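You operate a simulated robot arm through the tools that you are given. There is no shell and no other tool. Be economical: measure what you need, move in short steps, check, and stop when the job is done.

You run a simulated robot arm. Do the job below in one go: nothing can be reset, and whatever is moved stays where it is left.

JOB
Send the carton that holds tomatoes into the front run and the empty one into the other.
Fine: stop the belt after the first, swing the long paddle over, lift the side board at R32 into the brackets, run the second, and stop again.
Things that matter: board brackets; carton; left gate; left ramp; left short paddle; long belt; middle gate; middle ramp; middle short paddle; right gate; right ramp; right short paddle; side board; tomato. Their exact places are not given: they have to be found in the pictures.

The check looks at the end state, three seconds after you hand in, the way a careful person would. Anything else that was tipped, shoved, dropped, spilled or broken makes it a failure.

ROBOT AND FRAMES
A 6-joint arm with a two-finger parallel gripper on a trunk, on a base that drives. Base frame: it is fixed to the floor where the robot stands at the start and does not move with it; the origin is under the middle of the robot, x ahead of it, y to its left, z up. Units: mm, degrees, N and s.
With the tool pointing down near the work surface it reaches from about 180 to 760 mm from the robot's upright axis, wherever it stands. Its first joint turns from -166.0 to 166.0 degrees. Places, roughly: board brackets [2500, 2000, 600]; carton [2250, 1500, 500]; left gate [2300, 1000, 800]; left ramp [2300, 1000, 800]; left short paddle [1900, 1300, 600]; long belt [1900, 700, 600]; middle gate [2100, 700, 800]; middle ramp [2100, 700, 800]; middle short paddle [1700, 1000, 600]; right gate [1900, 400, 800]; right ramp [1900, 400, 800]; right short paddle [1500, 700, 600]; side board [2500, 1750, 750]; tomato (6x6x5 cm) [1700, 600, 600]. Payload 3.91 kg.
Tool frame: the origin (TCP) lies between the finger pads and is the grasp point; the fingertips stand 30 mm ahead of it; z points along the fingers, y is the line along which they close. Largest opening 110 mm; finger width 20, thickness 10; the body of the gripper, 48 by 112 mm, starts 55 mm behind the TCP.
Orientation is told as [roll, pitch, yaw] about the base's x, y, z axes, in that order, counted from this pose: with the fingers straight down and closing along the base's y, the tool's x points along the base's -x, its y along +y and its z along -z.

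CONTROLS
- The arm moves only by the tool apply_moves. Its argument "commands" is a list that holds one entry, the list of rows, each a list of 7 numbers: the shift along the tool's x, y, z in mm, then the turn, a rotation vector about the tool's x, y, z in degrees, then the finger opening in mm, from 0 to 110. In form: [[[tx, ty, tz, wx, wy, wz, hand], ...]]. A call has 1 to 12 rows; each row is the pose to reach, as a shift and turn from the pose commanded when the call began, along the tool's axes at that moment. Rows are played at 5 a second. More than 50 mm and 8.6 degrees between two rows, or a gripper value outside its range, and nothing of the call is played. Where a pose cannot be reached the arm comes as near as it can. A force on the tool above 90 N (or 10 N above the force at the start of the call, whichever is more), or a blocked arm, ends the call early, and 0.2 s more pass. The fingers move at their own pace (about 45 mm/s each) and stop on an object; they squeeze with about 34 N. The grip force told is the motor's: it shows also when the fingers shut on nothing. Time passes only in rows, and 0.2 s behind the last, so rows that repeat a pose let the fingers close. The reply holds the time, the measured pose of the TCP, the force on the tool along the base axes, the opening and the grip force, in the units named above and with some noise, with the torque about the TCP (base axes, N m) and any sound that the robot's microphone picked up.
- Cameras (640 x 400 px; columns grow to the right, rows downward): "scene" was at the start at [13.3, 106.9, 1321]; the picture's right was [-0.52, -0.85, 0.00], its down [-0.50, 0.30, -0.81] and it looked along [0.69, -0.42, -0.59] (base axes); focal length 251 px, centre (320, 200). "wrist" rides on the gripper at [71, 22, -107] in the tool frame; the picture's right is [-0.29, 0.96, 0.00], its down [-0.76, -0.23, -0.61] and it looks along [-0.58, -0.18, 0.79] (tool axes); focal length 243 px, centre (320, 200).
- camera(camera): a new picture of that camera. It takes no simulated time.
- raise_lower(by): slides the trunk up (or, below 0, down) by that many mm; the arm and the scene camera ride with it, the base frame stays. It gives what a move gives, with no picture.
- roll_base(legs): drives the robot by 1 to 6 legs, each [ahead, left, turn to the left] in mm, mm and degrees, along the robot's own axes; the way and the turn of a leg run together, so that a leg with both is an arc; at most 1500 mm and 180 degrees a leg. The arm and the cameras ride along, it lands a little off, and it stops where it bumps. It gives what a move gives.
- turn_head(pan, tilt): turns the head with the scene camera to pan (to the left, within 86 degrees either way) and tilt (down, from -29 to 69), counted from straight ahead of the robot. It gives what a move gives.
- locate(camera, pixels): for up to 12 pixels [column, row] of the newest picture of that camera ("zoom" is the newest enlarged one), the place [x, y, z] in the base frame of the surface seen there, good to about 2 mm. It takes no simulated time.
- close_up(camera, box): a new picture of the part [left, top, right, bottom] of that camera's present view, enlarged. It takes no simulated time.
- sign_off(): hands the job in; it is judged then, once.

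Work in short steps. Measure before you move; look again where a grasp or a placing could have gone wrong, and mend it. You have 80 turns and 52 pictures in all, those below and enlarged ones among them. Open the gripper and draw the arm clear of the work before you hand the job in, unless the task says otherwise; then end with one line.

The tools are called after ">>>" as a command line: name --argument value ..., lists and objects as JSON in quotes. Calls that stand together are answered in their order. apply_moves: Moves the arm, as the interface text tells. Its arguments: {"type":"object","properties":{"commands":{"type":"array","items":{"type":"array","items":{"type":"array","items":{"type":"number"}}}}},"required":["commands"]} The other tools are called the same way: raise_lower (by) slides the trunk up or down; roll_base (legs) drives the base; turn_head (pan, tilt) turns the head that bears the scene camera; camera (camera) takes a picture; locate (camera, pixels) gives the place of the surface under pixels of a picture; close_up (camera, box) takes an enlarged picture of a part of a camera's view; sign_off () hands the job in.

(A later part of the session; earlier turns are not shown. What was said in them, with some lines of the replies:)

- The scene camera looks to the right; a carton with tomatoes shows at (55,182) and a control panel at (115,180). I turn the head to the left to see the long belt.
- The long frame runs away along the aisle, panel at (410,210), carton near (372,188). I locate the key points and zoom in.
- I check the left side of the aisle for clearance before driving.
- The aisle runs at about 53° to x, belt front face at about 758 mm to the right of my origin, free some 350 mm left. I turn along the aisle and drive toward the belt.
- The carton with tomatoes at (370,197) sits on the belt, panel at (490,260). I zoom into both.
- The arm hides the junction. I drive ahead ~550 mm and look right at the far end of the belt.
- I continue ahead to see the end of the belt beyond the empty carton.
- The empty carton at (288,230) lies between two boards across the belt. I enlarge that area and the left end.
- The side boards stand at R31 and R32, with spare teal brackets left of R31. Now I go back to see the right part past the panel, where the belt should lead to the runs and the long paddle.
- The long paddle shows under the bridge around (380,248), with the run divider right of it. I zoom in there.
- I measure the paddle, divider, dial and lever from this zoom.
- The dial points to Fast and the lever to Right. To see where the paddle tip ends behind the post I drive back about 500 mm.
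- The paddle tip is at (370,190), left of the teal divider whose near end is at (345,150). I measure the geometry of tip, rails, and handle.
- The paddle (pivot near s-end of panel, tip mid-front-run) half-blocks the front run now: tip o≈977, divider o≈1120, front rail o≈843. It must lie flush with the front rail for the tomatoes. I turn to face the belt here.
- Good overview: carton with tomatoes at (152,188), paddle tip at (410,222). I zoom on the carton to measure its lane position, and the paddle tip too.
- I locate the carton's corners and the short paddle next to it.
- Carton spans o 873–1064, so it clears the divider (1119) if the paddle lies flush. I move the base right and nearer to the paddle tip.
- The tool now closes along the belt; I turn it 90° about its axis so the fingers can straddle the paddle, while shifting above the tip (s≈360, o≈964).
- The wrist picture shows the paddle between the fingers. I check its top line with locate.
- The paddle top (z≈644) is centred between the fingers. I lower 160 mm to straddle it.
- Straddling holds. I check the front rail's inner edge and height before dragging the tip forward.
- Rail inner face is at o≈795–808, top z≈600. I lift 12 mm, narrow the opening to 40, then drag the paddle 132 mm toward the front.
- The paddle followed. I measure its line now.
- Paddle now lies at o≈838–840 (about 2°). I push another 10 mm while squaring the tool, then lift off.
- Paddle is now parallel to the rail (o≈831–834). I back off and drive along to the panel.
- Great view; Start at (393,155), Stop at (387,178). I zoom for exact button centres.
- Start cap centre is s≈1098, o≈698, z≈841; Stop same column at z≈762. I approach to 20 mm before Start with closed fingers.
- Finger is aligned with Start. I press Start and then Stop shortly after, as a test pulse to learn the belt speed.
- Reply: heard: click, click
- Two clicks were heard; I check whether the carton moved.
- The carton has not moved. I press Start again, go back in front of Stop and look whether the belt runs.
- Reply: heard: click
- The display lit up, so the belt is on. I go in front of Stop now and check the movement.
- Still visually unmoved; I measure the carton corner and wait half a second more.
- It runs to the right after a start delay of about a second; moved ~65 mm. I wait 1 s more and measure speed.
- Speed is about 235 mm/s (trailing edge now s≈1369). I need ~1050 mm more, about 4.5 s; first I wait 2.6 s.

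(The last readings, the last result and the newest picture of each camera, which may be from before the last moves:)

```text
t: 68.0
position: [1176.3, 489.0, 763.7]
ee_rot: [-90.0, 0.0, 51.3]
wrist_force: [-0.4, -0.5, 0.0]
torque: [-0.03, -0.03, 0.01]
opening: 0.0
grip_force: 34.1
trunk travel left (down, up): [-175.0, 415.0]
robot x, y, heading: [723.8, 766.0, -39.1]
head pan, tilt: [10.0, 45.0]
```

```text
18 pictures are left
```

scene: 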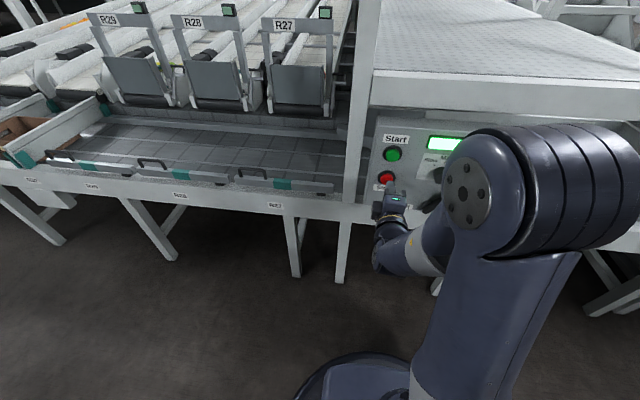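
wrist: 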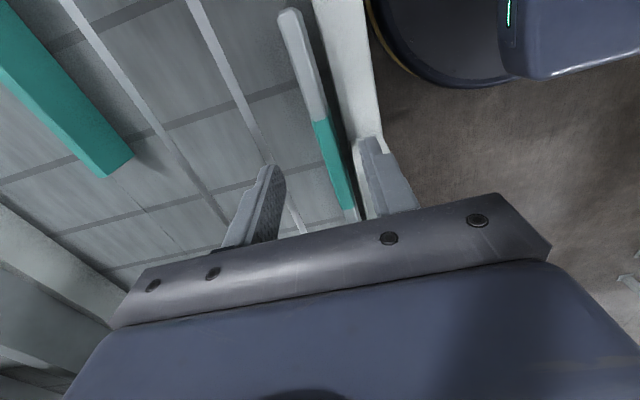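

The carton has passed under the bridge. I wait 1.6 s more and then press Stop.

>>> apply_moves --commands '[[[0, 0, 0, 0, 0, 0, 0], [0, 0, 0, 0, 0, 0, 0], [0, 0, 0, 0, 0, 0, 0], [0, 0, 0, 0, 0, 0, 0], [0, 0, 0, 0, 0, 0, 0], [0, 0, 0, 0, 0, 0, 0], [0, 0, 0, 0, 0, 0, 0], [0, 0, 0, 0, 0, 0, 0], [0, 0, 29, 0, 0, 0, 0], [0, 0, 29, 0, 0, 0, 0], [0, 0, -20, 0, 0, 0, 0]]]'

>>> turn_head --pan -70 --tilt 30

>>> camera --camera "scene"

```text
t: 70.4
position: [1162.0, 503.2, 764.1]
ee_rot: [-90.0, 0.0, 51.3]
wrist_force: [0.5, -1.2, -0.1]
torque: [-0.02, -0.01, 0.03]
opening: 0.0
grip_force: 34.2
trunk travel left (down, up): [-175.0, 415.0]
robot x, y, heading: [722.8, 760.8, -38.6]
head pan, tilt: [10.0, 45.0]
heard: click
```

```text
t: 71.9
position: [1160.4, 503.5, 764.6]
ee_rot: [-90.0, 0.0, 51.4]
wrist_force: [0.8, 0.3, 0.6]
torque: [0.0, -0.01, -0.01]
opening: 0.0
grip_force: 33.9
trunk travel left (down, up): [-175.0, 415.0]
robot x, y, heading: [721.3, 760.3, -38.9]
head pan, tilt: [-70.0, 30.0]
```

```text
17 pictures are left
```

scene: 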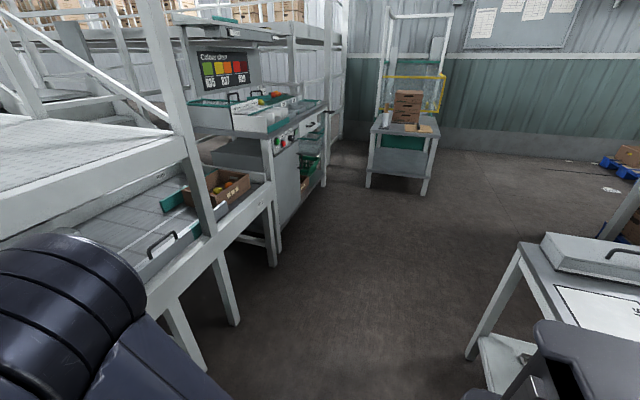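

The tomato carton stands in the front run at (217,188), belt stopped. I verify with locate.

>>> locate --camera "scene" --pixels '[[190, 195], [215, 206], [247, 187], [218, 171], [205, 235], [170, 190], [230, 182]]'

>>> close_up --camera "scene" --box '[100, 140, 300, 265]'

```text
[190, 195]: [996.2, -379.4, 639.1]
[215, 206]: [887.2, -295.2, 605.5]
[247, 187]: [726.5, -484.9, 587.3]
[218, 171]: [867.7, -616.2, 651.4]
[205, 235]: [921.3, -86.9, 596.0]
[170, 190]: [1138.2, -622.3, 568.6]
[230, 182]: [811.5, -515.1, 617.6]
```

```text
3.20 times, centred on (200, 202) of scene
```

zoom: 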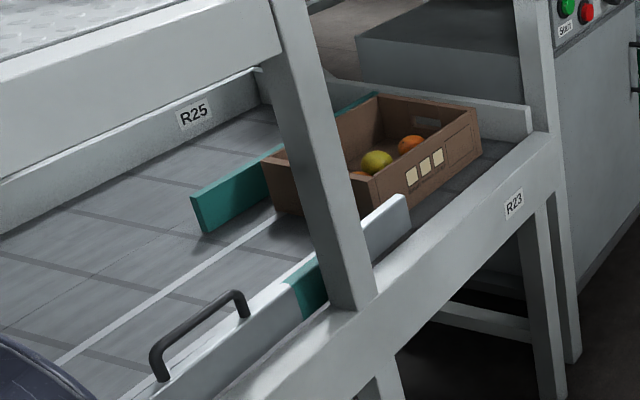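

Carton at s≈30–292, close to the paddle tip's swing arc. I measure the corner and tip accurately.

>>> locate --camera "zoom" --pixels '[[270, 165], [280, 200], [372, 182], [366, 190], [405, 198], [404, 225], [385, 205], [478, 112], [480, 155]]'

```text
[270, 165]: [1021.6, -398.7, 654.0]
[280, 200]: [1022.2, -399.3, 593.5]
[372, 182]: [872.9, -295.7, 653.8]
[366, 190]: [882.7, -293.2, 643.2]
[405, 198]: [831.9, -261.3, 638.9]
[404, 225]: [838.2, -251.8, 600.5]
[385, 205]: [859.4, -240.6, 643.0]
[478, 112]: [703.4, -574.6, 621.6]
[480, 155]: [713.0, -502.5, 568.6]
```

Clearance between carton (s≈290) and the tip's arc is nearly nil, so I jog the belt briefly to bring the carton ~45 mm further in: Start, then Stop 1.6 s later.

>>> apply_moves --commands '[[[0, -38, 10, 0, 0, 0, 0], [0, -75, 20, 0, 0, 0, 0], [0, -75, 48, 0, 0, 0, 0], [0, -75, 20, 0, 0, 0, 0], [0, -38, 20, 0, 0, 0, 0], [0, 0, 20, 0, 0, 0, 0], [0, 0, 20, 0, 0, 0, 0], [0, 0, 20, 0, 0, 0, 0], [0, 0, 20, 0, 0, 0, 0], [0, 0, 20, 0, 0, 0, 0], [0, 0, 49, 0, 0, 0, 0], [0, 0, 0, 0, 0, 0, 0]]]'

>>> close_up --camera "scene" --box '[100, 140, 300, 265]'

>>> locate --camera "zoom" --pixels '[[270, 165], [395, 160], [372, 182], [480, 115], [490, 100]]'

```text
t: 74.5
position: [1162.9, 502.0, 763.8]
ee_rot: [-90.0, 0.1, 51.3]
wrist_force: [-0.4, 0.5, 0.1]
torque: [-0.01, 0.0, 0.01]
opening: 0.1
grip_force: 33.4
trunk travel left (down, up): [-175.0, 415.0]
robot x, y, heading: [722.4, 761.7, -38.6]
head pan, tilt: [-70.0, 30.0]
heard: click, click
```

```text
3.20 times, centred on (200, 202) of scene
```

zoom: 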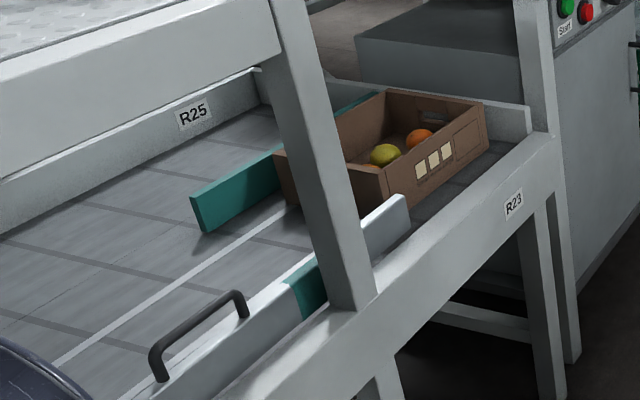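

```text
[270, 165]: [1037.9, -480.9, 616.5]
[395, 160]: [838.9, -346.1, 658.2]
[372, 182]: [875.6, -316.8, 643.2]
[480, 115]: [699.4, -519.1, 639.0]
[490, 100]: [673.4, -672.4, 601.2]
```

Carton now at s≈8–270, clear of the arc. I fold the tool back to pointing down, open it to 50 and drive back to the paddle tip.

>>> apply_moves --commands '[[[0, 0, -6, -8.2, 0, 0, 0], [0, 0, -12, -16.4, 0, 0, 0], [0, 0, -18, -24.6, 0, 0, 0], [0, -5, -24, -32.8, 0, 0, 0], [0, -10, -30, -41, 0, 0, 0], [0, -15, -36, -49.2, 0, 0, 20], [0, -20, -42, -57.4, 0, 0, 30], [0, -25, -48, -65.6, 0, 0, 40], [0, -30, -54, -73.8, 0, 0, 50], [0, -35, -60, -82, 0, 0, 50], [0, -35, -60, -90, 0, 0, 50]]]'

>>> roll_base --legs '[[0, 0, 1.8], [0, -775, 0], [317, 0, 0]]'

>>> camera --camera "wrist"

```text
t: 76.9
position: [1114.0, 541.3, 798.2]
ee_rot: [0.1, 0.0, 51.3]
wrist_force: [-0.4, -1.0, 0.6]
torque: [0.0, -0.03, 0.02]
opening: 49.7
grip_force: 0.0
trunk travel left (down, up): [-175.0, 415.0]
robot x, y, heading: [720.4, 763.5, -38.8]
head pan, tilt: [-70.0, 30.0]
```

```text
t: 83.2
position: [921.6, -248.2, 799.1]
ee_rot: [-0.1, 0.0, 53.9]
wrist_force: [0.1, -0.9, -0.2]
torque: [0.01, 0.06, 0.0]
opening: 50.0
grip_force: 0.0
trunk travel left (down, up): [-175.0, 415.0]
robot x, y, heading: [521.9, -44.7, -36.0]
head pan, tilt: [-70.0, 30.0]
```

```text
14 pictures are left
```

wrist: 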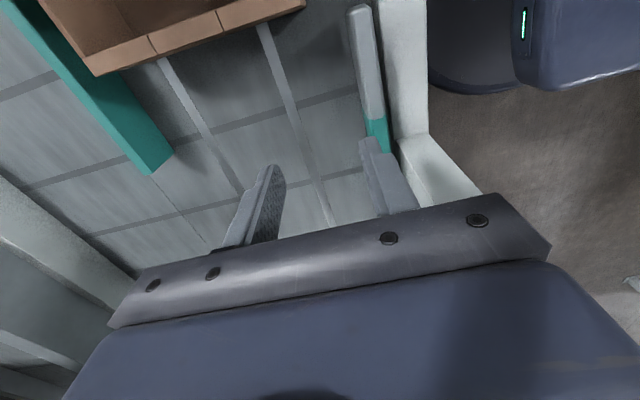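

The tip is at (362,60) in the wrist view. I shift over it (s≈318, o≈832), descend, and narrow to 40.

>>> apply_moves --commands '[[[17, 27, 0, 0, 0, 0, 50], [34, 54, 0, 0, 0, 0, 50], [34, 54, 40, 0, 0, 0, 50], [34, 54, 80, 0, 0, 0, 50], [34, 54, 120, 0, 0, 0, 50], [34, 54, 158, 0, 0, 0, 50], [34, 54, 158, 0, 0, 0, 40]]]'

>>> camera --camera "wrist"

```text
t: 84.8
position: [856.6, -245.6, 640.0]
ee_rot: [0.0, 0.0, 54.0]
wrist_force: [-0.5, 1.7, -0.8]
torque: [-0.01, 0.02, 0.0]
opening: 40.0
grip_force: 0.0
trunk travel left (down, up): [-175.0, 415.0]
robot x, y, heading: [518.5, -46.7, -36.0]
head pan, tilt: [-70.0, 30.0]
```

```text
13 pictures are left
```

wrist: 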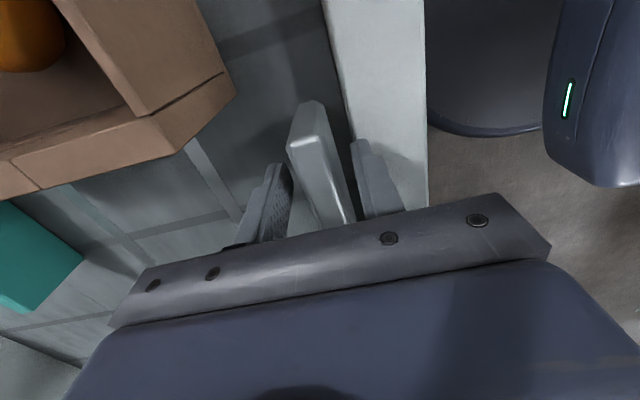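

Paddle is straddled (R≈528 from pivot). I swing it along its arc toward the divider, to 31° first.

>>> apply_moves --commands '[[[-2, -35, 0, 0, 0, -3, 40], [-6, -71.5, 0, 0, 0, -7, 40], [-12, -108, 0, 0, 0, -11, 40], [-21, -143.5, 0, 0, 0, -15, 40], [-32.5, -178.6, 0, 0, 0, -19, 40], [-46.4, -212.7, 0, 0, 0, -23, 40], [-62.7, -246, 0, 0, 0, -27, 40], [-76, -270, 0, 0, 0, -30, 40], [-76, -270, 0, 0, 0, -30, 40]]]'

>>> camera --camera "wrist"

```text
t: 86.8
position: [1119.0, -342.7, 640.4]
ee_rot: [0.0, -0.1, 83.9]
wrist_force: [0.4, 0.1, 0.4]
torque: [-0.02, -0.03, 0.01]
opening: 40.0
grip_force: 0.1
trunk travel left (down, up): [-175.0, 415.0]
robot x, y, heading: [519.7, -42.0, -36.1]
head pan, tilt: [-70.0, 30.0]
```

```text
12 pictures are left
```

wrist: 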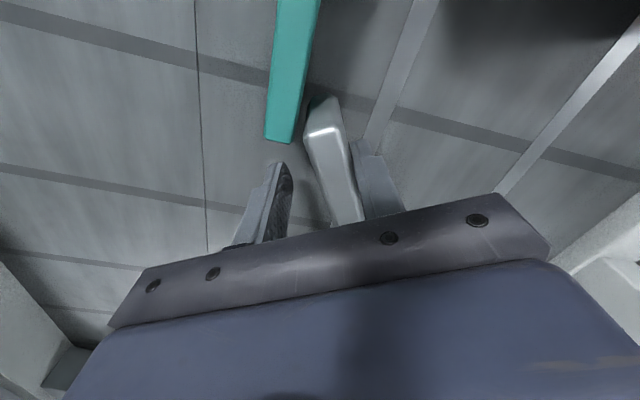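

The tip is close beside the divider's end. I measure both.

>>> locate --camera "wrist" --pixels '[[307, 133], [338, 128], [322, 132], [330, 180], [267, 136], [292, 138], [280, 115]]'

```text
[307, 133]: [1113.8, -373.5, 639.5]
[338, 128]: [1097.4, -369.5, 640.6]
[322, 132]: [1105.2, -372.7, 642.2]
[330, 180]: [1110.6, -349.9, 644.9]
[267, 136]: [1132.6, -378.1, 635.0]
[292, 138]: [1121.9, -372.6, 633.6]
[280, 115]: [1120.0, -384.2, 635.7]
```

Tip's back corner is ~6 mm short of the divider line. I push on gently, in small steps, watching the force.

>>> apply_moves --commands '[[[0, -5, 0, 0, 0, -0.5, 40], [0, -10, 0, 0, 0, -1, 40], [0, -15, 0, 0, 0, -1.5, 40], [0, -19, 0, 0, 0, -2, 40], [0, -19, 0, 0, 0, -2, 40]]]'

>>> camera --camera "wrist"

>>> locate --camera "wrist" --pixels '[[307, 133], [338, 128], [322, 132], [290, 136], [265, 136], [330, 180]]'

```text
t: 88.0
position: [1140.2, -344.1, 641.1]
ee_rot: [-0.1, 0.0, 85.9]
wrist_force: [-0.1, -0.3, -0.5]
torque: [0.02, -0.05, 0.02]
opening: 40.2
grip_force: 0.1
trunk travel left (down, up): [-175.0, 415.0]
robot x, y, heading: [522.5, -43.6, -36.2]
head pan, tilt: [-70.0, 30.0]
```

```text
11 pictures are left
```

wrist: 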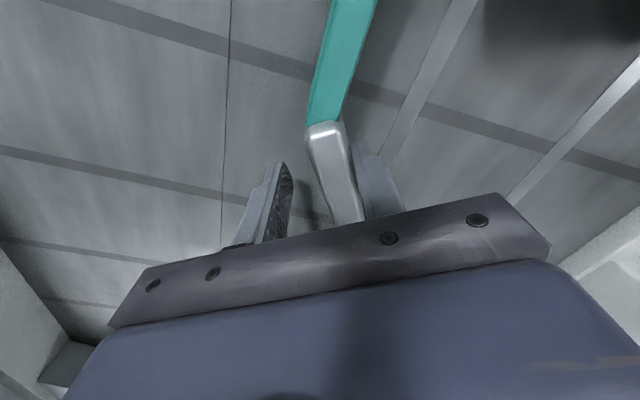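

```text
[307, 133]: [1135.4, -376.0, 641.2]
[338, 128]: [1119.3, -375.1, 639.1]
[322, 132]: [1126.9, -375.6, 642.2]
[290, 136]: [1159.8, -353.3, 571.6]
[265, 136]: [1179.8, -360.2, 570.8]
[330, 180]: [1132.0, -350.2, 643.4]
```

The tip now meets the divider's end squarely (o≈1120–1133). I open a bit, lift off, retract and start turning the tool for the side board.

>>> apply_moves --commands '[[[0, 0, 0, 0, 0, 0, 54], [0, 0, -40, 0, 0, 0, 54], [0, 0, -80, 0, 0, 0, 54], [0, 0, -120, 0, 0, 0, 54], [0, 0, -160, 0, 0, 0, 54], [-10, 40, -165, 0, 0, 8.4, 54], [-21, 81, -165, 0, 0, 16.8, 54], [-32, 122, -165, 0, 0, 25.2, 54], [-42, 163, -165, 0, 0, 33.6, 54], [-52, 204, -165, 0, 0, 42, 54], [-63, 244, -165, 0, 0, 50.4, 54]]]'

>>> apply_moves --commands '[[[0, 0, 0, 0, 0, 8.4, 60], [0, 0, 0, 0, 0, 16.8, 60], [0, 0, 0, 0, 0, 25.2, 60], [0, 0, 0, 0, 0, 33.6, 60], [0, 0, 0, 0, 0, 42, 60], [0, 0, 0, 0, 0, 50.4, 60], [0, 0, 0, 0, 0, 58.8, 60], [0, 0, 0, 0, 0, 67.2, 60], [0, 0, 0, 0, 0, 72.3, 60]]]'

>>> roll_base --legs '[[-320, 0, -0.6], [0, 1400, 0], [0, 820, 0]]'

>>> turn_head --pan 22 --tilt 38

>>> camera --camera "scene"

```text
t: 90.4
position: [899.9, -261.5, 805.8]
ee_rot: [-0.1, 0.0, 35.4]
wrist_force: [1.0, -0.7, -0.1]
torque: [0.01, 0.03, 0.01]
opening: 54.1
grip_force: 0.0
trunk travel left (down, up): [-175.0, 415.0]
robot x, y, heading: [518.2, -45.4, -36.2]
head pan, tilt: [-70.0, 30.0]
```

```text
t: 92.4
position: [901.9, -263.1, 805.6]
ee_rot: [0.0, 0.1, -36.9]
wrist_force: [-0.6, 0.5, 0.5]
torque: [0.02, 0.01, -0.01]
opening: 59.7
grip_force: 0.2
trunk travel left (down, up): [-175.0, 415.0]
robot x, y, heading: [520.7, -44.3, -36.4]
head pan, tilt: [-70.0, 30.0]
```

```text
t: 105.0
position: [1950.6, 1721.2, 804.6]
ee_rot: [0.0, 0.0, -35.9]
wrist_force: [-0.5, 0.9, 0.1]
torque: [-0.01, -0.01, -0.03]
opening: 60.2
grip_force: 0.0
trunk travel left (down, up): [-175.0, 415.0]
robot x, y, heading: [1563.9, 1932.3, -35.2]
head pan, tilt: [-70.0, 30.0]
```

```text
t: 106.7
position: [1952.2, 1720.4, 805.4]
ee_rot: [0.0, 0.0, -36.0]
wrist_force: [-0.2, 0.4, 0.3]
torque: [0.0, -0.02, 0.02]
opening: 60.0
grip_force: 0.1
trunk travel left (down, up): [-175.0, 415.0]
robot x, y, heading: [1571.5, 1932.4, -35.2]
head pan, tilt: [22.0, 38.0]
```

```text
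10 pictures are left
```

scene: 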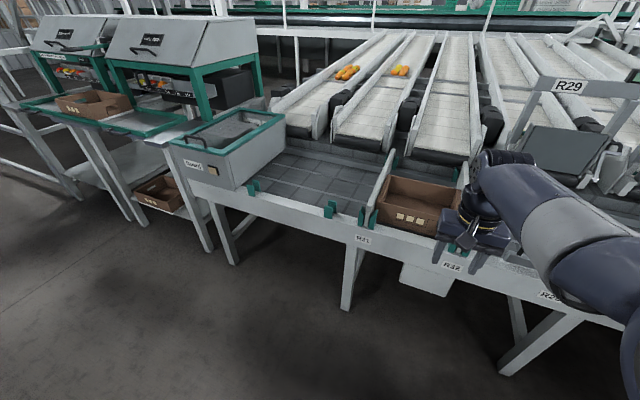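

The R31 board, spare brackets at (330,208) and the empty carton are visible; the R32 board is hidden by the gripper. I enlarge the area.

>>> close_up --camera "scene" --box '[225, 120, 545, 300]'

```text
2.00 times, centred on (385, 210) of scene
```

zoom: 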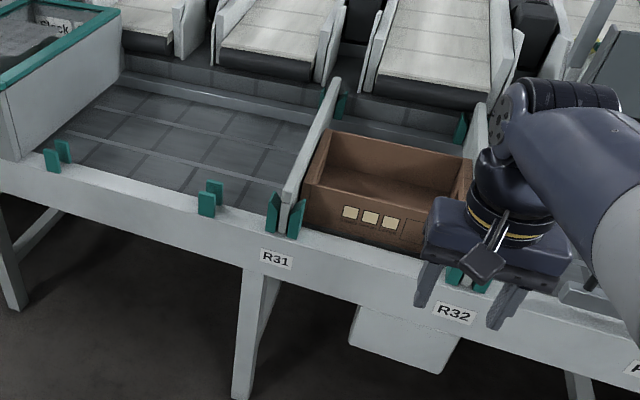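

Spare brackets at (57,155) and (210,200) look like a pair along the front rail (slot lengthwise). I measure them all.

>>> locate --camera "zoom" --pixels '[[207, 194], [207, 210], [216, 184], [50, 153], [64, 143], [272, 200], [297, 205], [285, 195], [335, 82], [455, 275], [460, 122], [480, 108]]'

>>> locate --camera "zoom" --pixels '[[199, 200], [214, 198], [222, 186], [44, 152], [60, 152], [72, 148], [310, 140], [325, 130], [470, 165], [310, 185], [215, 222], [415, 245]]'

```text
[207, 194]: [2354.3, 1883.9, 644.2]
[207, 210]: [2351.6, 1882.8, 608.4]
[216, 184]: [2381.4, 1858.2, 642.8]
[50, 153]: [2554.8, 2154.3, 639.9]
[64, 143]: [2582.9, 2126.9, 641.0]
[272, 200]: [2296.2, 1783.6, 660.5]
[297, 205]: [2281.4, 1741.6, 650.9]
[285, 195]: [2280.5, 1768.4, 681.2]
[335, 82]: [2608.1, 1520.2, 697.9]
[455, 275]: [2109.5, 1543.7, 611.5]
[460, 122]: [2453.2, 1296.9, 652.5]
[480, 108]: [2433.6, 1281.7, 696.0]
```

```text
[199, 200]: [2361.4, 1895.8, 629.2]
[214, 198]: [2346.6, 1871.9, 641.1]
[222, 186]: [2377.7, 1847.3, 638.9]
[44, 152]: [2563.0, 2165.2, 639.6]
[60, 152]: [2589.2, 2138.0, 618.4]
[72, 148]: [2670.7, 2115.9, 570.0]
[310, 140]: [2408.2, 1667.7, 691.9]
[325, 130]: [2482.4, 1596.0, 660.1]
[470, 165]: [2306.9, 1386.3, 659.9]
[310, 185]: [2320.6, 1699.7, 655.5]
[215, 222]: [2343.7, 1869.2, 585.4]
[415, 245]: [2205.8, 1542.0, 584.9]
```

The spare brackets are two slots along the front rail: A s≈2916, B s≈3251, slot centre o≈778; so the board (≈425 long, now at s≈2483, o≈765–1190, top z≈698) must be turned 90°. I drive to bring the gripper in line with the R32 board.

>>> locate --camera "zoom" --pixels '[[20, 150], [10, 120], [100, 70], [280, 220], [300, 165], [340, 90]]'

>>> roll_base --legs '[[0, -68, -1.6], [310, 0, 0]]'

>>> camera --camera "wrist"

```text
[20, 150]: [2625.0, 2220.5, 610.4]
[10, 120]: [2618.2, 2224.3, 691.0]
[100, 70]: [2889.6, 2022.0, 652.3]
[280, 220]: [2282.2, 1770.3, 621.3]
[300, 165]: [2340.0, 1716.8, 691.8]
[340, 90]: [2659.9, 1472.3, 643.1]
```

```text
t: 109.4
position: [2147.2, 1471.4, 805.6]
ee_rot: [-0.1, -0.1, -37.7]
wrist_force: [0.0, -0.2, 0.0]
torque: [0.02, -0.01, 0.0]
opening: 60.0
grip_force: 0.1
trunk travel left (down, up): [-175.0, 415.0]
robot x, y, heading: [1771.7, 1693.0, -36.8]
head pan, tilt: [22.0, 38.0]
```

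```text
8 pictures are left
```

wrist: 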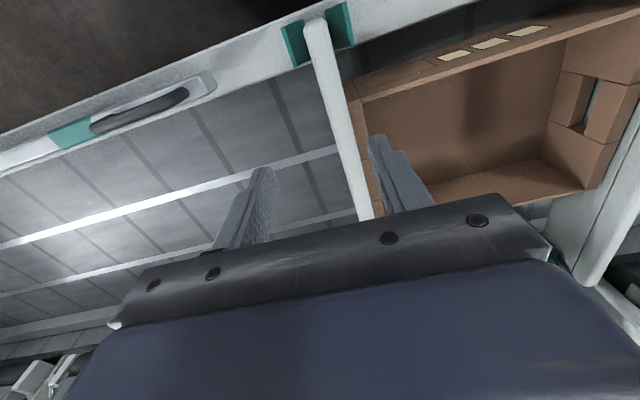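

The R32 board appears between the fingers, passing (315,30)–(360,200). I measure its top line and the carton wall.

>>> locate --camera "wrist" --pixels '[[316, 27], [328, 80], [343, 140], [352, 140], [335, 145], [360, 205], [365, 100], [370, 140], [300, 45], [342, 25], [520, 95]]'

```text
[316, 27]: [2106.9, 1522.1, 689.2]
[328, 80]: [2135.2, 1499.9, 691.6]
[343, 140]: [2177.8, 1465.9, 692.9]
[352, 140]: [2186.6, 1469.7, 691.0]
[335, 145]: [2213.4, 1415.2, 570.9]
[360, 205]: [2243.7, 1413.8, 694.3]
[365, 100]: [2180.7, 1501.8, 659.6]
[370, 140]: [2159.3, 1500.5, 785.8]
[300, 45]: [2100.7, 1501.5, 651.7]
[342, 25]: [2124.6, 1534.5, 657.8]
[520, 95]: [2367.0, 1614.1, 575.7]
```

Board centre ≈ (2267,1401), top z≈694, carton rim z≈660. I move over the centre, descend to z≈697 (tips 667) and close.

>>> apply_moves --commands '[[[-46, 6, 0, 0, 0, -0.9, 60], [-92, 12, 0, 0, 0, -0.9, 60], [-138, 17.4, 0, 0, 0, -0.9, 60], [-138, 17.4, 40, 0, 0, -0.9, 60], [-138, 17.4, 80, 0, 0, -0.9, 60], [-138, 17.4, 107, 0, 0, -0.9, 60], [-138, 17.4, 108, 0, 0, -0.9, 0], [-138, 17.4, 108, 0, 0, -0.9, 0], [-138, 17.4, 108, 0, 0, -0.9, 0], [-138, 17.4, 108, 0, 0, -0.9, 0]]]'

```text
t: 111.6
position: [2268.1, 1400.4, 697.5]
ee_rot: [0.1, 0.0, -36.7]
wrist_force: [0.8, 0.1, 0.2]
torque: [-0.16, -0.27, 0.11]
opening: 19.1
grip_force: 34.6
trunk travel left (down, up): [-175.0, 415.0]
robot x, y, heading: [1773.1, 1698.3, -36.8]
head pan, tilt: [22.0, 38.0]
```

Board gripped (19 mm). I lift straight up 120 mm.

>>> apply_moves --commands '[[[0, 0, -15, 0, 0, 0, 0], [0, 0, -35, 0, 0, 0, 0], [0, 0, -60, 0, 0, 0, 0], [0, 0, -90, 0, 0, 0, 0], [0, 0, -120, 0, 0, 0, 0], [0, 0, -150, 0, 0, 0, 0], [0, 0, -150, 0, 0, 0, 0]]]'

>>> camera --camera "scene"

```text
t: 113.2
position: [2266.9, 1403.1, 848.6]
ee_rot: [0.0, -0.1, -36.8]
wrist_force: [-0.3, 0.4, -2.5]
torque: [0.02, 0.06, -0.01]
opening: 18.6
grip_force: 34.1
trunk travel left (down, up): [-175.0, 415.0]
robot x, y, heading: [1770.8, 1692.2, -37.0]
head pan, tilt: [22.0, 38.0]
```

```text
7 pictures are left
```

scene: 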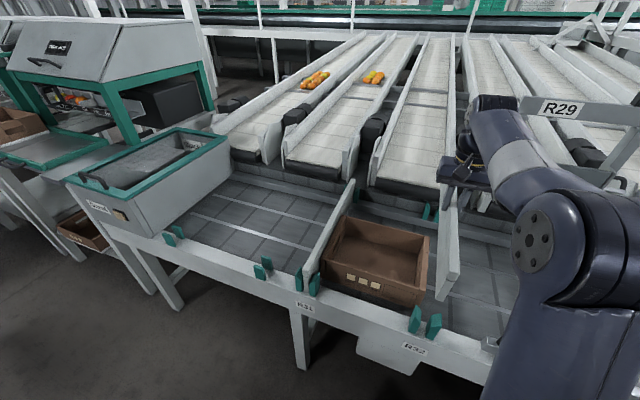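

Board is lifted level and free. I measure its extents and check the bottom height.

>>> locate --camera "scene" --pixels '[[441, 297], [446, 292], [450, 255], [457, 262], [453, 195], [449, 200], [265, 262], [172, 235], [257, 268], [267, 258], [180, 230], [168, 238]]'

```text
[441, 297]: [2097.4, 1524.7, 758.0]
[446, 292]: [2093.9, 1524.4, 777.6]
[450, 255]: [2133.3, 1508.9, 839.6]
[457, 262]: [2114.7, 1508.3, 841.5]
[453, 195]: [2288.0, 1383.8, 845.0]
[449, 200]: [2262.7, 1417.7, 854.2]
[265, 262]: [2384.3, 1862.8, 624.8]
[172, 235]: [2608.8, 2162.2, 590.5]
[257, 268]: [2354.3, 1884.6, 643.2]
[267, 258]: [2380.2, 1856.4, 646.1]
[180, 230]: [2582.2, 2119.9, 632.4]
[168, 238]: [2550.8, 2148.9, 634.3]
```

Board spans o≈768–1183, bottom z≈750, clear of everything. I back up 80 mm and drive left ~603 mm, then turn the board 90°.

>>> roll_base --legs '[[-80, 0, 0.2], [0, 603, 0]]'

>>> apply_moves --commands '[[[0, 0, 0, 0, 0, -8.2, 0], [0, 0, 0, 0, 0, -16.4, 0], [0, 0, 0, 0, 0, -24.6, 0], [0, 0, 0, 0, 0, -32.8, 0], [0, 0, 0, 0, 0, -41, 0], [0, 0, 0, 0, 0, -49.2, 0], [0, 0, 0, 0, 0, -57.4, 0], [0, 0, 0, 0, 0, -65.6, 0], [0, 0, 0, 0, 0, -73.8, 0], [0, 0, 0, 0, 0, -82, 0], [0, 0, 0, 0, 0, -90, 0], [0, 0, 0, 0, 0, -90, 0]]]'

```text
t: 117.2
position: [2559.6, 1926.9, 848.2]
ee_rot: [0.1, 0.0, -36.9]
wrist_force: [0.0, -0.4, -3.0]
torque: [0.03, 0.01, 0.02]
opening: 18.9
grip_force: 34.0
trunk travel left (down, up): [-175.0, 415.0]
robot x, y, heading: [2065.1, 2220.8, -37.4]
head pan, tilt: [22.0, 38.0]
```

```text
t: 119.8
position: [2560.4, 1926.7, 847.6]
ee_rot: [0.0, 0.0, 53.1]
wrist_force: [1.3, -0.3, -2.8]
torque: [-0.01, 0.03, -0.02]
opening: 18.8
grip_force: 34.1
trunk travel left (down, up): [-175.0, 415.0]
robot x, y, heading: [2063.1, 2218.5, -37.3]
head pan, tilt: [22.0, 38.0]
```

I bring the board over the slot line (centre (2468,2006)) and lower it to hover ~25 mm above the posts, then check.

>>> apply_moves --commands '[[[-3, 41, 0, 0, 0, -0.2, 0], [-6, 82, 0, 0, 0, -0.2, 0], [-8, 121, 0, 0, 0, -0.2, 0], [-8, 121, 40, 0, 0, -0.2, 0], [-8, 121, 80, 0, 0, -0.2, 0], [-8, 121, 80, 0, 0, -0.2, 0]]]'

>>> turn_head --pan 0 --tilt 48

>>> camera --camera "scene"

```text
t: 121.2
position: [2468.6, 2006.3, 766.0]
ee_rot: [0.0, -0.1, 53.1]
wrist_force: [-0.4, 0.1, -3.6]
torque: [-0.05, 0.03, 0.01]
opening: 18.9
grip_force: 34.1
trunk travel left (down, up): [-175.0, 415.0]
robot x, y, heading: [2069.8, 2221.2, -37.3]
head pan, tilt: [22.0, 38.0]
```

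```text
t: 122.1
position: [2467.9, 2006.1, 767.2]
ee_rot: [0.0, 0.0, 53.2]
wrist_force: [0.5, -0.6, -3.3]
torque: [-0.07, 0.03, 0.01]
opening: 18.6
grip_force: 34.0
trunk travel left (down, up): [-175.0, 415.0]
robot x, y, heading: [2066.2, 2218.0, -37.1]
head pan, tilt: [0.0, 48.0]
```

```text
6 pictures are left
```

scene: 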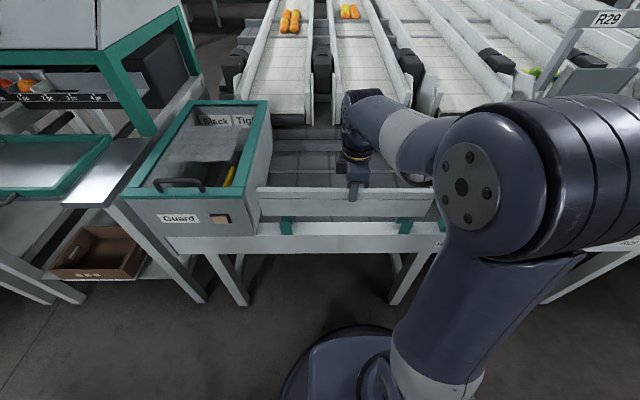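

The board hovers over the two brackets (286,226) and (404,226). I check board face and post positions.

>>> close_up --camera "scene" --box '[245, 170, 455, 270]'

>>> locate --camera "scene" --pixels '[[284, 224], [402, 224], [292, 220], [410, 219], [262, 212], [286, 210], [404, 210], [262, 195], [284, 230], [402, 230]]'

```text
3.05 times, centred on (350, 220) of scene
```

zoom: 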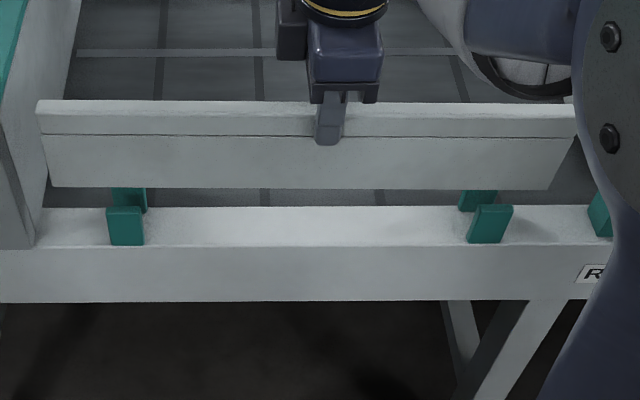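

```text
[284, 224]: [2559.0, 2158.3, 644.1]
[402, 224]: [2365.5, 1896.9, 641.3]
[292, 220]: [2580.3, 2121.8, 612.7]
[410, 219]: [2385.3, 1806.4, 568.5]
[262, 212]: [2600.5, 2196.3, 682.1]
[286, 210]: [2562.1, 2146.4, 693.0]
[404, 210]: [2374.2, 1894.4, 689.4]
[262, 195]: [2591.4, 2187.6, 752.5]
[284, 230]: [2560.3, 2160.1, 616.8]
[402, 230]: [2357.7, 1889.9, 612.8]
```

Board front face is at o≈768; rear posts' front faces ≈797, front posts' outer faces ≈758. I probe the front posts' top surface for thickness.

>>> locate --camera "zoom" --pixels '[[125, 206], [125, 208], [125, 211], [130, 215], [137, 195], [137, 205], [492, 204], [492, 207], [492, 210], [492, 215], [475, 195], [475, 205]]'

```text
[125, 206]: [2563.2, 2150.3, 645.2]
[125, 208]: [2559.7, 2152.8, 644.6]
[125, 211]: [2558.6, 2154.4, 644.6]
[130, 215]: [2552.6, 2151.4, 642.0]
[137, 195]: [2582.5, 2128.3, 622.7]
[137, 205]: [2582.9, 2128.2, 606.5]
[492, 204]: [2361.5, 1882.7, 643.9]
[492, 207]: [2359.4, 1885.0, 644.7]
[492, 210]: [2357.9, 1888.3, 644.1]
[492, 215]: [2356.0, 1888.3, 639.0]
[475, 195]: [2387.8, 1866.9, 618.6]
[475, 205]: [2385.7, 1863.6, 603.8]
```

Slot spans o≈767–795 (centre 781), so I shift the board 3.5 mm away from me, then lower it to the seated height (TCP z≈699).

>>> apply_moves --commands '[[[0, -3.5, 0, 0, 0, 0, 0], [0, -3.5, 15, 0, 0, 0, 0], [0, -3.5, 30, 0, 0, 0, 0], [0, -3.5, 45, 0, 0, 0, 0], [0, -3.5, 58, 0, 0, 0, 0], [0, -3.5, 66, 0, 0, 0, 0], [0, -3.5, 68, 0, 0, 0, 0], [0, -3.5, 68, 0, 0, 0, 0]]]'

>>> close_up --camera "scene" --box '[245, 170, 455, 270]'

```text
t: 123.9
position: [2469.5, 2004.2, 699.9]
ee_rot: [0.0, -0.1, 53.1]
wrist_force: [0.5, -0.2, -3.4]
torque: [-0.02, -0.01, -0.01]
opening: 18.6
grip_force: 34.2
trunk travel left (down, up): [-175.0, 415.0]
robot x, y, heading: [2064.0, 2218.3, -37.3]
head pan, tilt: [0.0, 48.0]
```

```text
3.05 times, centred on (350, 220) of scene
```

zoom: 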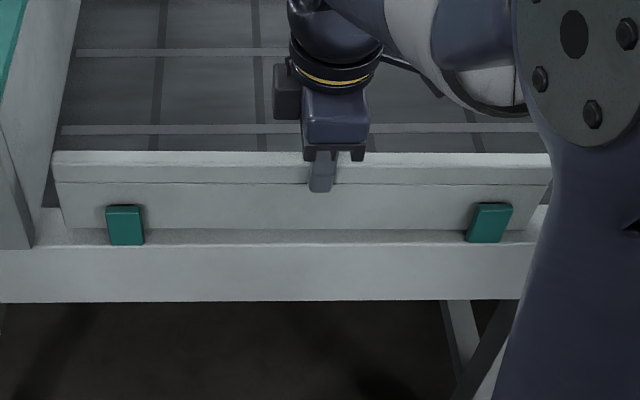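

The board sits behind the front posts in both slots, not yet touching. I lower until it bears, then open gently and rise.

>>> apply_moves --commands '[[[0, 0, 1.5, 0, 0, 0, 0], [0, 0, 3, 0, 0, 0, 0], [0, 0, 3, 0, 0, 0, 0]]]'

```text
t: 124.7
position: [2471.2, 2003.5, 696.9]
ee_rot: [-0.1, 0.2, 53.1]
wrist_force: [0.1, 0.1, 2.5]
torque: [-0.83, 0.66, -0.03]
opening: 18.8
grip_force: 34.1
trunk travel left (down, up): [-175.0, 415.0]
robot x, y, heading: [2064.1, 2218.7, -37.2]
head pan, tilt: [0.0, 48.0]
```

Contact reached (force +2.5 N). I open, rise 110 mm and look at the seated board.

>>> apply_moves --commands '[[[0, 0, 0, 0, 0, 0, 45], [0, 0, 0, 0, 0, 0, 45], [0, 0, 0, 0, 0, 0, 45], [0, 0, -40, 0, 0, 0, 45], [0, 0, -80, 0, 0, 0, 45], [0, 0, -110, 0, 0, 0, 45]]]'

>>> camera --camera "scene"

```text
t: 126.1
position: [2470.4, 2003.9, 806.5]
ee_rot: [0.0, 0.0, 53.2]
wrist_force: [-0.3, 0.3, 0.5]
torque: [0.0, -0.05, -0.01]
opening: 45.0
grip_force: 0.1
trunk travel left (down, up): [-175.0, 415.0]
robot x, y, heading: [2064.5, 2217.2, -37.4]
head pan, tilt: [0.0, 48.0]
```

```text
3 pictures are left
```

scene: 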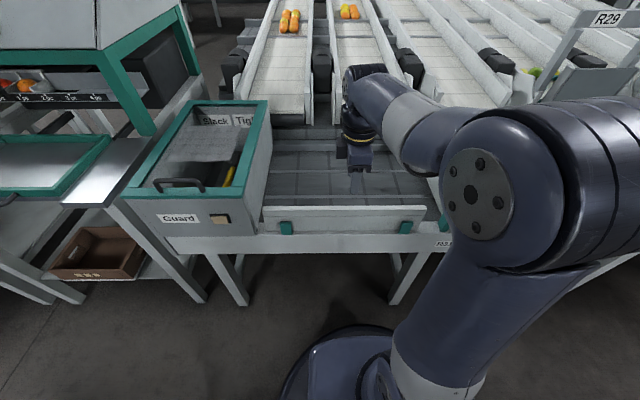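

The board is seated in both brackets. I drive back to the panel and turn the tool forward again with fingers closed; the head looks toward the runs.

>>> roll_base --legs '[[-202, 0, 0.4], [0, -1000, 0], [0, -971, 0]]'

>>> apply_moves --commands '[[[0, -8, 0, 8.2, 0, 0, 20], [0, -16, 0, 16.4, 0, 0, 0], [0, -24, 0, 24.6, 0, 0, 0], [0, -32, 0, 32.8, 0, 0, 0], [0, -36, 0, 41, 0, 0, 0], [0, -40, 0, 49.2, 0, 0, 0], [0, -40, 0, 57.4, 0, 0, 0], [0, -40, 0, 65.6, 0, 0, 0], [0, -40, 0, 73.8, 0, 0, 0], [0, -40, 0, 82, 0, 0, 0], [0, -40, 0, 90, 0, 0, 0]]]'

>>> turn_head --pan -70 --tilt 30

```text
t: 137.2
position: [1162.9, 535.9, 807.1]
ee_rot: [0.0, 0.0, 55.2]
wrist_force: [0.3, -0.4, 0.1]
torque: [0.0, 0.03, 0.0]
opening: 45.0
grip_force: 0.1
trunk travel left (down, up): [-175.0, 415.0]
robot x, y, heading: [749.7, 741.4, -34.9]
head pan, tilt: [0.0, 48.0]
```

```text
t: 139.6
position: [1196.2, 514.0, 808.7]
ee_rot: [-90.1, 0.0, 55.3]
wrist_force: [0.5, 0.5, 0.0]
torque: [0.03, 0.05, 0.06]
opening: 0.1
grip_force: 34.3
trunk travel left (down, up): [-175.0, 415.0]
robot x, y, heading: [747.2, 739.2, -35.0]
head pan, tilt: [0.0, 48.0]
```

```text
t: 141.0
position: [1196.1, 512.7, 806.9]
ee_rot: [-90.0, 0.0, 55.2]
wrist_force: [-0.2, 0.1, -0.6]
torque: [0.04, -0.01, 0.02]
opening: 0.2
grip_force: 34.0
trunk travel left (down, up): [-175.0, 415.0]
robot x, y, heading: [748.3, 738.7, -35.0]
head pan, tilt: [-70.0, 30.0]
```

I align with Start (shift right 32, up 32), press it, and go in front of Stop.

>>> apply_moves --commands '[[[16, -16, -2, 0, 0, 0, 0], [32, -32, -2, 0, 0, 0, 0], [32, -32, 25, 0, 0, 0, 0], [32, -32, 25, 0, 0, 0, 0], [32, -32, -2, 0, 0, 0, 0], [32, 6, -2, 0, 0, 0, 0], [32, 43.5, -2, 0, 0, 0, 0], [32, 43.5, -2, 0, 0, 0, 0], [32, 43.5, -2, 0, 0, 0, 0], [32, 43.5, -2, 0, 0, 0, 0], [32, 43.5, -2, 0, 0, 0, 0], [32, 43.5, -2, 0, 0, 0, 0]]]'

```text
t: 143.6
position: [1184.2, 504.5, 766.7]
ee_rot: [-90.0, 0.1, 54.8]
wrist_force: [0.1, 0.1, -0.8]
torque: [0.01, 0.03, -0.01]
opening: 0.0
grip_force: 34.0
out of reach, approached as far as the arm can: row 2, 3, 4, 5, 6, 7, 8, 9, 10, 11, 12
trunk travel left (down, up): [-175.0, 415.0]
robot x, y, heading: [746.8, 737.7, -35.4]
head pan, tilt: [-70.0, 30.0]
heard: click
```

A click was heard, but the arm was at a reach limit (tip 17 mm left of target). I shift the base back 50 and right 18 mm to have room for Stop.

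>>> roll_base --legs '[[-50, -18, 0]]'

>>> apply_moves --commands '[[[0, 0, 15, 0, 0, 0, 0]]]'

>>> camera --camera "wrist"

```text
t: 144.5
position: [1131.8, 517.9, 766.0]
ee_rot: [-90.0, 0.0, 54.9]
wrist_force: [-0.2, 0.8, 0.0]
torque: [0.02, 0.02, -0.04]
opening: 0.0
grip_force: 33.7
trunk travel left (down, up): [-175.0, 415.0]
robot x, y, heading: [702.3, 749.7, -35.3]
head pan, tilt: [-70.0, 30.0]
```

```text
t: 144.9
position: [1145.7, 511.6, 766.9]
ee_rot: [-90.0, 0.1, 54.7]
wrist_force: [0.3, -0.8, 0.4]
torque: [0.03, 0.03, 0.0]
opening: 0.0
grip_force: 33.8
trunk travel left (down, up): [-175.0, 415.0]
robot x, y, heading: [697.6, 750.9, -35.4]
head pan, tilt: [-70.0, 30.0]
```

```text
2 pictures are left
```

wrist: 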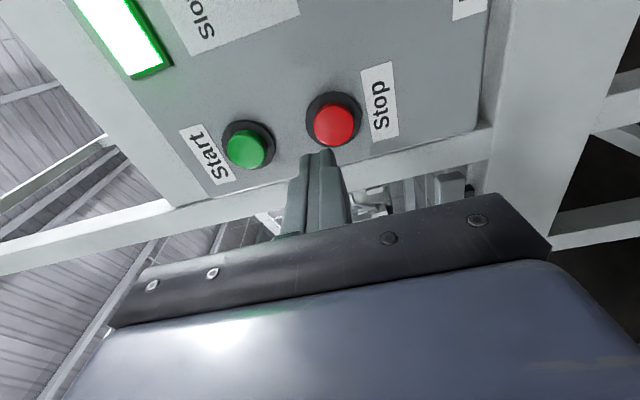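

The display is lit: the belt is running. I locate the Stop button from this view (no time passes).

>>> locate --camera "wrist" --pixels '[[333, 125], [325, 120], [345, 130], [247, 150]]'

```text
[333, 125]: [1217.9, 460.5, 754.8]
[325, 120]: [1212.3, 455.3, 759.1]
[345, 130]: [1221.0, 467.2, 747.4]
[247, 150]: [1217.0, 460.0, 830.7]
```

Stop lies straight ahead, ~58 mm from the tip. I pre-position 20 mm before it and wait about 11 s while the empty carton travels.

>>> apply_moves --commands '[[[0, 6, 19, 0, 0, 0, 0], [0, 6, 38, 0, 0, 0, 0], [0, 6, 38, 0, 0, 0, 0], [0, 6, 38, 0, 0, 0, 0], [0, 6, 38, 0, 0, 0, 0], [0, 6, 38, 0, 0, 0, 0], [0, 6, 38, 0, 0, 0, 0], [0, 6, 38, 0, 0, 0, 0], [0, 6, 38, 0, 0, 0, 0], [0, 6, 38, 0, 0, 0, 0], [0, 6, 38, 0, 0, 0, 0], [0, 6, 38, 0, 0, 0, 0]]]'

>>> apply_moves --commands '[[[0, 0, 0, 0, 0, 0, 0], [0, 0, 0, 0, 0, 0, 0], [0, 0, 0, 0, 0, 0, 0], [0, 0, 0, 0, 0, 0, 0], [0, 0, 0, 0, 0, 0, 0], [0, 0, 0, 0, 0, 0, 0], [0, 0, 0, 0, 0, 0, 0], [0, 0, 0, 0, 0, 0, 0], [0, 0, 0, 0, 0, 0, 0], [0, 0, 0, 0, 0, 0, 0], [0, 0, 0, 0, 0, 0, 0], [0, 0, 0, 0, 0, 0, 0]]]'

>>> apply_moves --commands '[[[0, 0, 0, 0, 0, 0, 0], [0, 0, 0, 0, 0, 0, 0], [0, 0, 0, 0, 0, 0, 0], [0, 0, 0, 0, 0, 0, 0], [0, 0, 0, 0, 0, 0, 0], [0, 0, 0, 0, 0, 0, 0], [0, 0, 0, 0, 0, 0, 0], [0, 0, 0, 0, 0, 0, 0], [0, 0, 0, 0, 0, 0, 0], [0, 0, 0, 0, 0, 0, 0], [0, 0, 0, 0, 0, 0, 0], [0, 0, 0, 0, 0, 0, 0]]]'

>>> apply_moves --commands '[[[0, 0, 0, 0, 0, 0, 0], [0, 0, 0, 0, 0, 0, 0], [0, 0, 0, 0, 0, 0, 0], [0, 0, 0, 0, 0, 0, 0], [0, 0, 0, 0, 0, 0, 0], [0, 0, 0, 0, 0, 0, 0], [0, 0, 0, 0, 0, 0, 0], [0, 0, 0, 0, 0, 0, 0], [0, 0, 0, 0, 0, 0, 0], [0, 0, 0, 0, 0, 0, 0], [0, 0, 0, 0, 0, 0, 0], [0, 0, 0, 0, 0, 0, 0]]]'

>>> camera --camera "scene"

```text
t: 147.5
position: [1181.0, 494.9, 760.2]
ee_rot: [-89.9, 0.0, 54.4]
wrist_force: [-0.4, -0.9, 0.4]
torque: [0.0, -0.01, 0.02]
opening: 0.1
grip_force: 33.7
out of reach, approached as far as the arm can: row 2, 3, 4, 5, 6, 7, 8, 9, 10, 11, 12
trunk travel left (down, up): [-175.0, 415.0]
robot x, y, heading: [694.0, 752.8, -35.4]
head pan, tilt: [-70.0, 30.0]
```

```text
t: 150.1
position: [1179.9, 494.8, 761.2]
ee_rot: [-89.8, 0.1, 54.5]
wrist_force: [-0.5, 0.2, -0.9]
torque: [0.01, 0.0, 0.02]
opening: 0.0
grip_force: 33.8
trunk travel left (down, up): [-175.0, 415.0]
robot x, y, heading: [696.3, 750.1, -35.6]
head pan, tilt: [-70.0, 30.0]
```

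```text
t: 152.7
position: [1180.1, 494.6, 760.8]
ee_rot: [-89.9, 0.0, 54.4]
wrist_force: [-0.1, 0.7, -0.4]
torque: [0.02, 0.01, 0.0]
opening: 0.0
grip_force: 34.3
trunk travel left (down, up): [-175.0, 415.0]
robot x, y, heading: [697.5, 751.4, -35.2]
head pan, tilt: [-70.0, 30.0]
```

```text
t: 155.3
position: [1180.7, 494.2, 761.1]
ee_rot: [-89.9, 0.0, 54.5]
wrist_force: [-0.8, 0.0, -0.4]
torque: [-0.01, -0.04, -0.01]
opening: 0.0
grip_force: 33.7
trunk travel left (down, up): [-175.0, 415.0]
robot x, y, heading: [697.5, 755.9, -35.1]
head pan, tilt: [-70.0, 30.0]
```

```text
1 pictures are left
```

scene: 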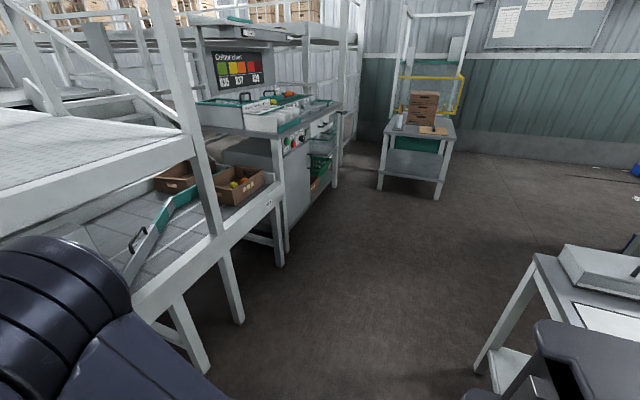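

The empty carton is in the back run at (175,178). The arm is near its reach limit, so I draw back 50 mm, roll ahead 50 mm, then press Stop.

>>> locate --camera "scene" --pixels '[[158, 182], [178, 190], [194, 172], [190, 184], [222, 203], [260, 185], [195, 190], [165, 205]]'

>>> apply_moves --commands '[[[0, 0, -25, 0, 0, 0, 0], [0, 0, -50, 0, 0, 0, 0]]]'

>>> roll_base --legs '[[45, 0, 0]]'

```text
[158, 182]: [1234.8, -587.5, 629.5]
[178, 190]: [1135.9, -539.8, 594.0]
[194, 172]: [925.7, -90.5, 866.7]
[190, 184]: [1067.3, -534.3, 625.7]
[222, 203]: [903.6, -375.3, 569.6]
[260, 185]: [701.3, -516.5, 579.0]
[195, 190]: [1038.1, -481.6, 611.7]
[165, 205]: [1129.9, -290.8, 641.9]
```

```text
t: 155.9
position: [1139.4, 522.7, 761.5]
ee_rot: [-90.0, 0.0, 55.0]
wrist_force: [0.0, 0.2, 0.4]
torque: [0.04, -0.01, 0.0]
opening: 0.2
grip_force: 33.8
trunk travel left (down, up): [-175.0, 415.0]
robot x, y, heading: [699.0, 754.0, -35.5]
head pan, tilt: [-70.0, 30.0]
```

```text
t: 156.8
position: [1177.2, 496.6, 761.4]
ee_rot: [-90.0, 0.0, 54.9]
wrist_force: [-0.6, 0.5, 0.3]
torque: [-0.01, -0.03, -0.03]
opening: 0.1
grip_force: 33.5
trunk travel left (down, up): [-175.0, 415.0]
robot x, y, heading: [732.9, 723.9, -35.2]
head pan, tilt: [-70.0, 30.0]
```

Trailing edge of the empty carton is at s≈260, fully in the back run. I press Stop (about 24 mm ahead, 6 mm to the right).

>>> apply_moves --commands '[[[6, 0, 5, 0, 0, 0, 0], [6, 0, 32, 0, 0, 0, 0], [6, 0, 32, 0, 0, 0, 0], [6, 0, 0, 0, 0, 0, 0], [6, 0, -40, 0, 0, 0, 0]]]'

```text
t: 158.0
position: [1143.9, 513.4, 758.8]
ee_rot: [-90.1, 0.0, 55.0]
wrist_force: [-0.1, -0.2, 0.4]
torque: [0.0, -0.02, 0.01]
opening: 0.0
grip_force: 34.0
out of reach, approached as far as the arm can: row 2, 3
trunk travel left (down, up): [-175.0, 415.0]
robot x, y, heading: [735.4, 721.2, -35.1]
head pan, tilt: [-70.0, 30.0]
heard: click
```

A click was heard. I open the fingers, back away, move to where both panel and runs are visible, and use the last picture to verify.

>>> apply_moves --commands '[[[0, 0, -10, 0, 0, 0, 60], [0, 0, -20, 0, 0, 0, 60], [0, 0, -20, 0, 0, 0, 60]]]'

>>> roll_base --legs '[[-130, 0, -1.5], [0, -600, 0]]'

>>> raise_lower --by 300

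>>> turn_head --pan 8 --tilt 42

>>> camera --camera "scene"

```text
t: 158.8
position: [1126.8, 526.6, 759.1]
ee_rot: [-90.0, 0.0, 54.9]
wrist_force: [-1.0, 0.3, 0.5]
torque: [0.02, 0.02, 0.04]
opening: 59.9
grip_force: 0.1
trunk travel left (down, up): [-175.0, 415.0]
robot x, y, heading: [735.7, 724.8, -35.1]
head pan, tilt: [-70.0, 30.0]
```

```text
t: 163.1
position: [652.4, 99.6, 759.4]
ee_rot: [-90.1, 0.0, 53.5]
wrist_force: [0.2, -0.3, 0.8]
torque: [0.0, -0.04, 0.02]
opening: 60.2
grip_force: 0.1
trunk travel left (down, up): [-175.0, 415.0]
robot x, y, heading: [271.9, 308.1, -36.5]
head pan, tilt: [-70.0, 30.0]
```

```text
t: 166.1
position: [654.7, 101.5, 1059.0]
ee_rot: [-90.0, 0.0, 53.4]
wrist_force: [0.5, 0.3, -0.5]
torque: [0.01, 0.02, 0.03]
opening: 59.9
grip_force: 0.1
trunk travel left (down, up): [-475.0, 115.0]
robot x, y, heading: [270.1, 307.6, -36.5]
head pan, tilt: [-70.0, 30.0]
```

```text
t: 167.6
position: [654.5, 102.0, 1059.6]
ee_rot: [-90.0, 0.0, 53.6]
wrist_force: [0.2, -0.2, 1.0]
torque: [-0.04, 0.03, -0.01]
opening: 60.0
grip_force: 0.1
trunk travel left (down, up): [-475.0, 115.0]
robot x, y, heading: [266.9, 311.3, -36.6]
head pan, tilt: [8.0, 42.0]
```

```text
0 pictures are left
```

scene: 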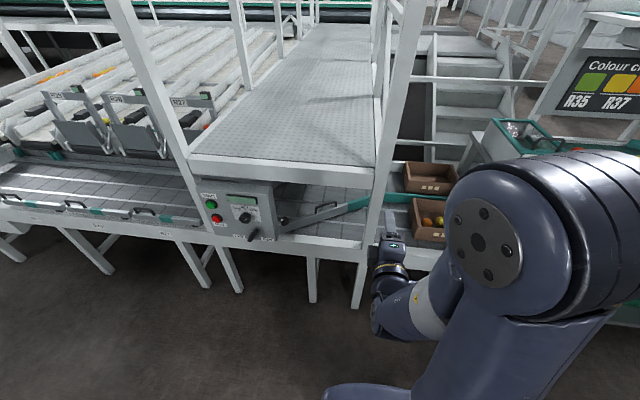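

The display is dark, so the belt is stopped. The tomato carton is in the front run at (428,218), the empty one in the back run at (430,180), and the arm is clear. I hand in.

>>> sign_off

```text
The job is handed in.
```

The tomato carton is in the front run (R23) and the empty carton is in the back run (R25). The long paddle is swung over to the divider, the R32 side board stands in the front-rail brackets left of R31, and the belt is stopped.
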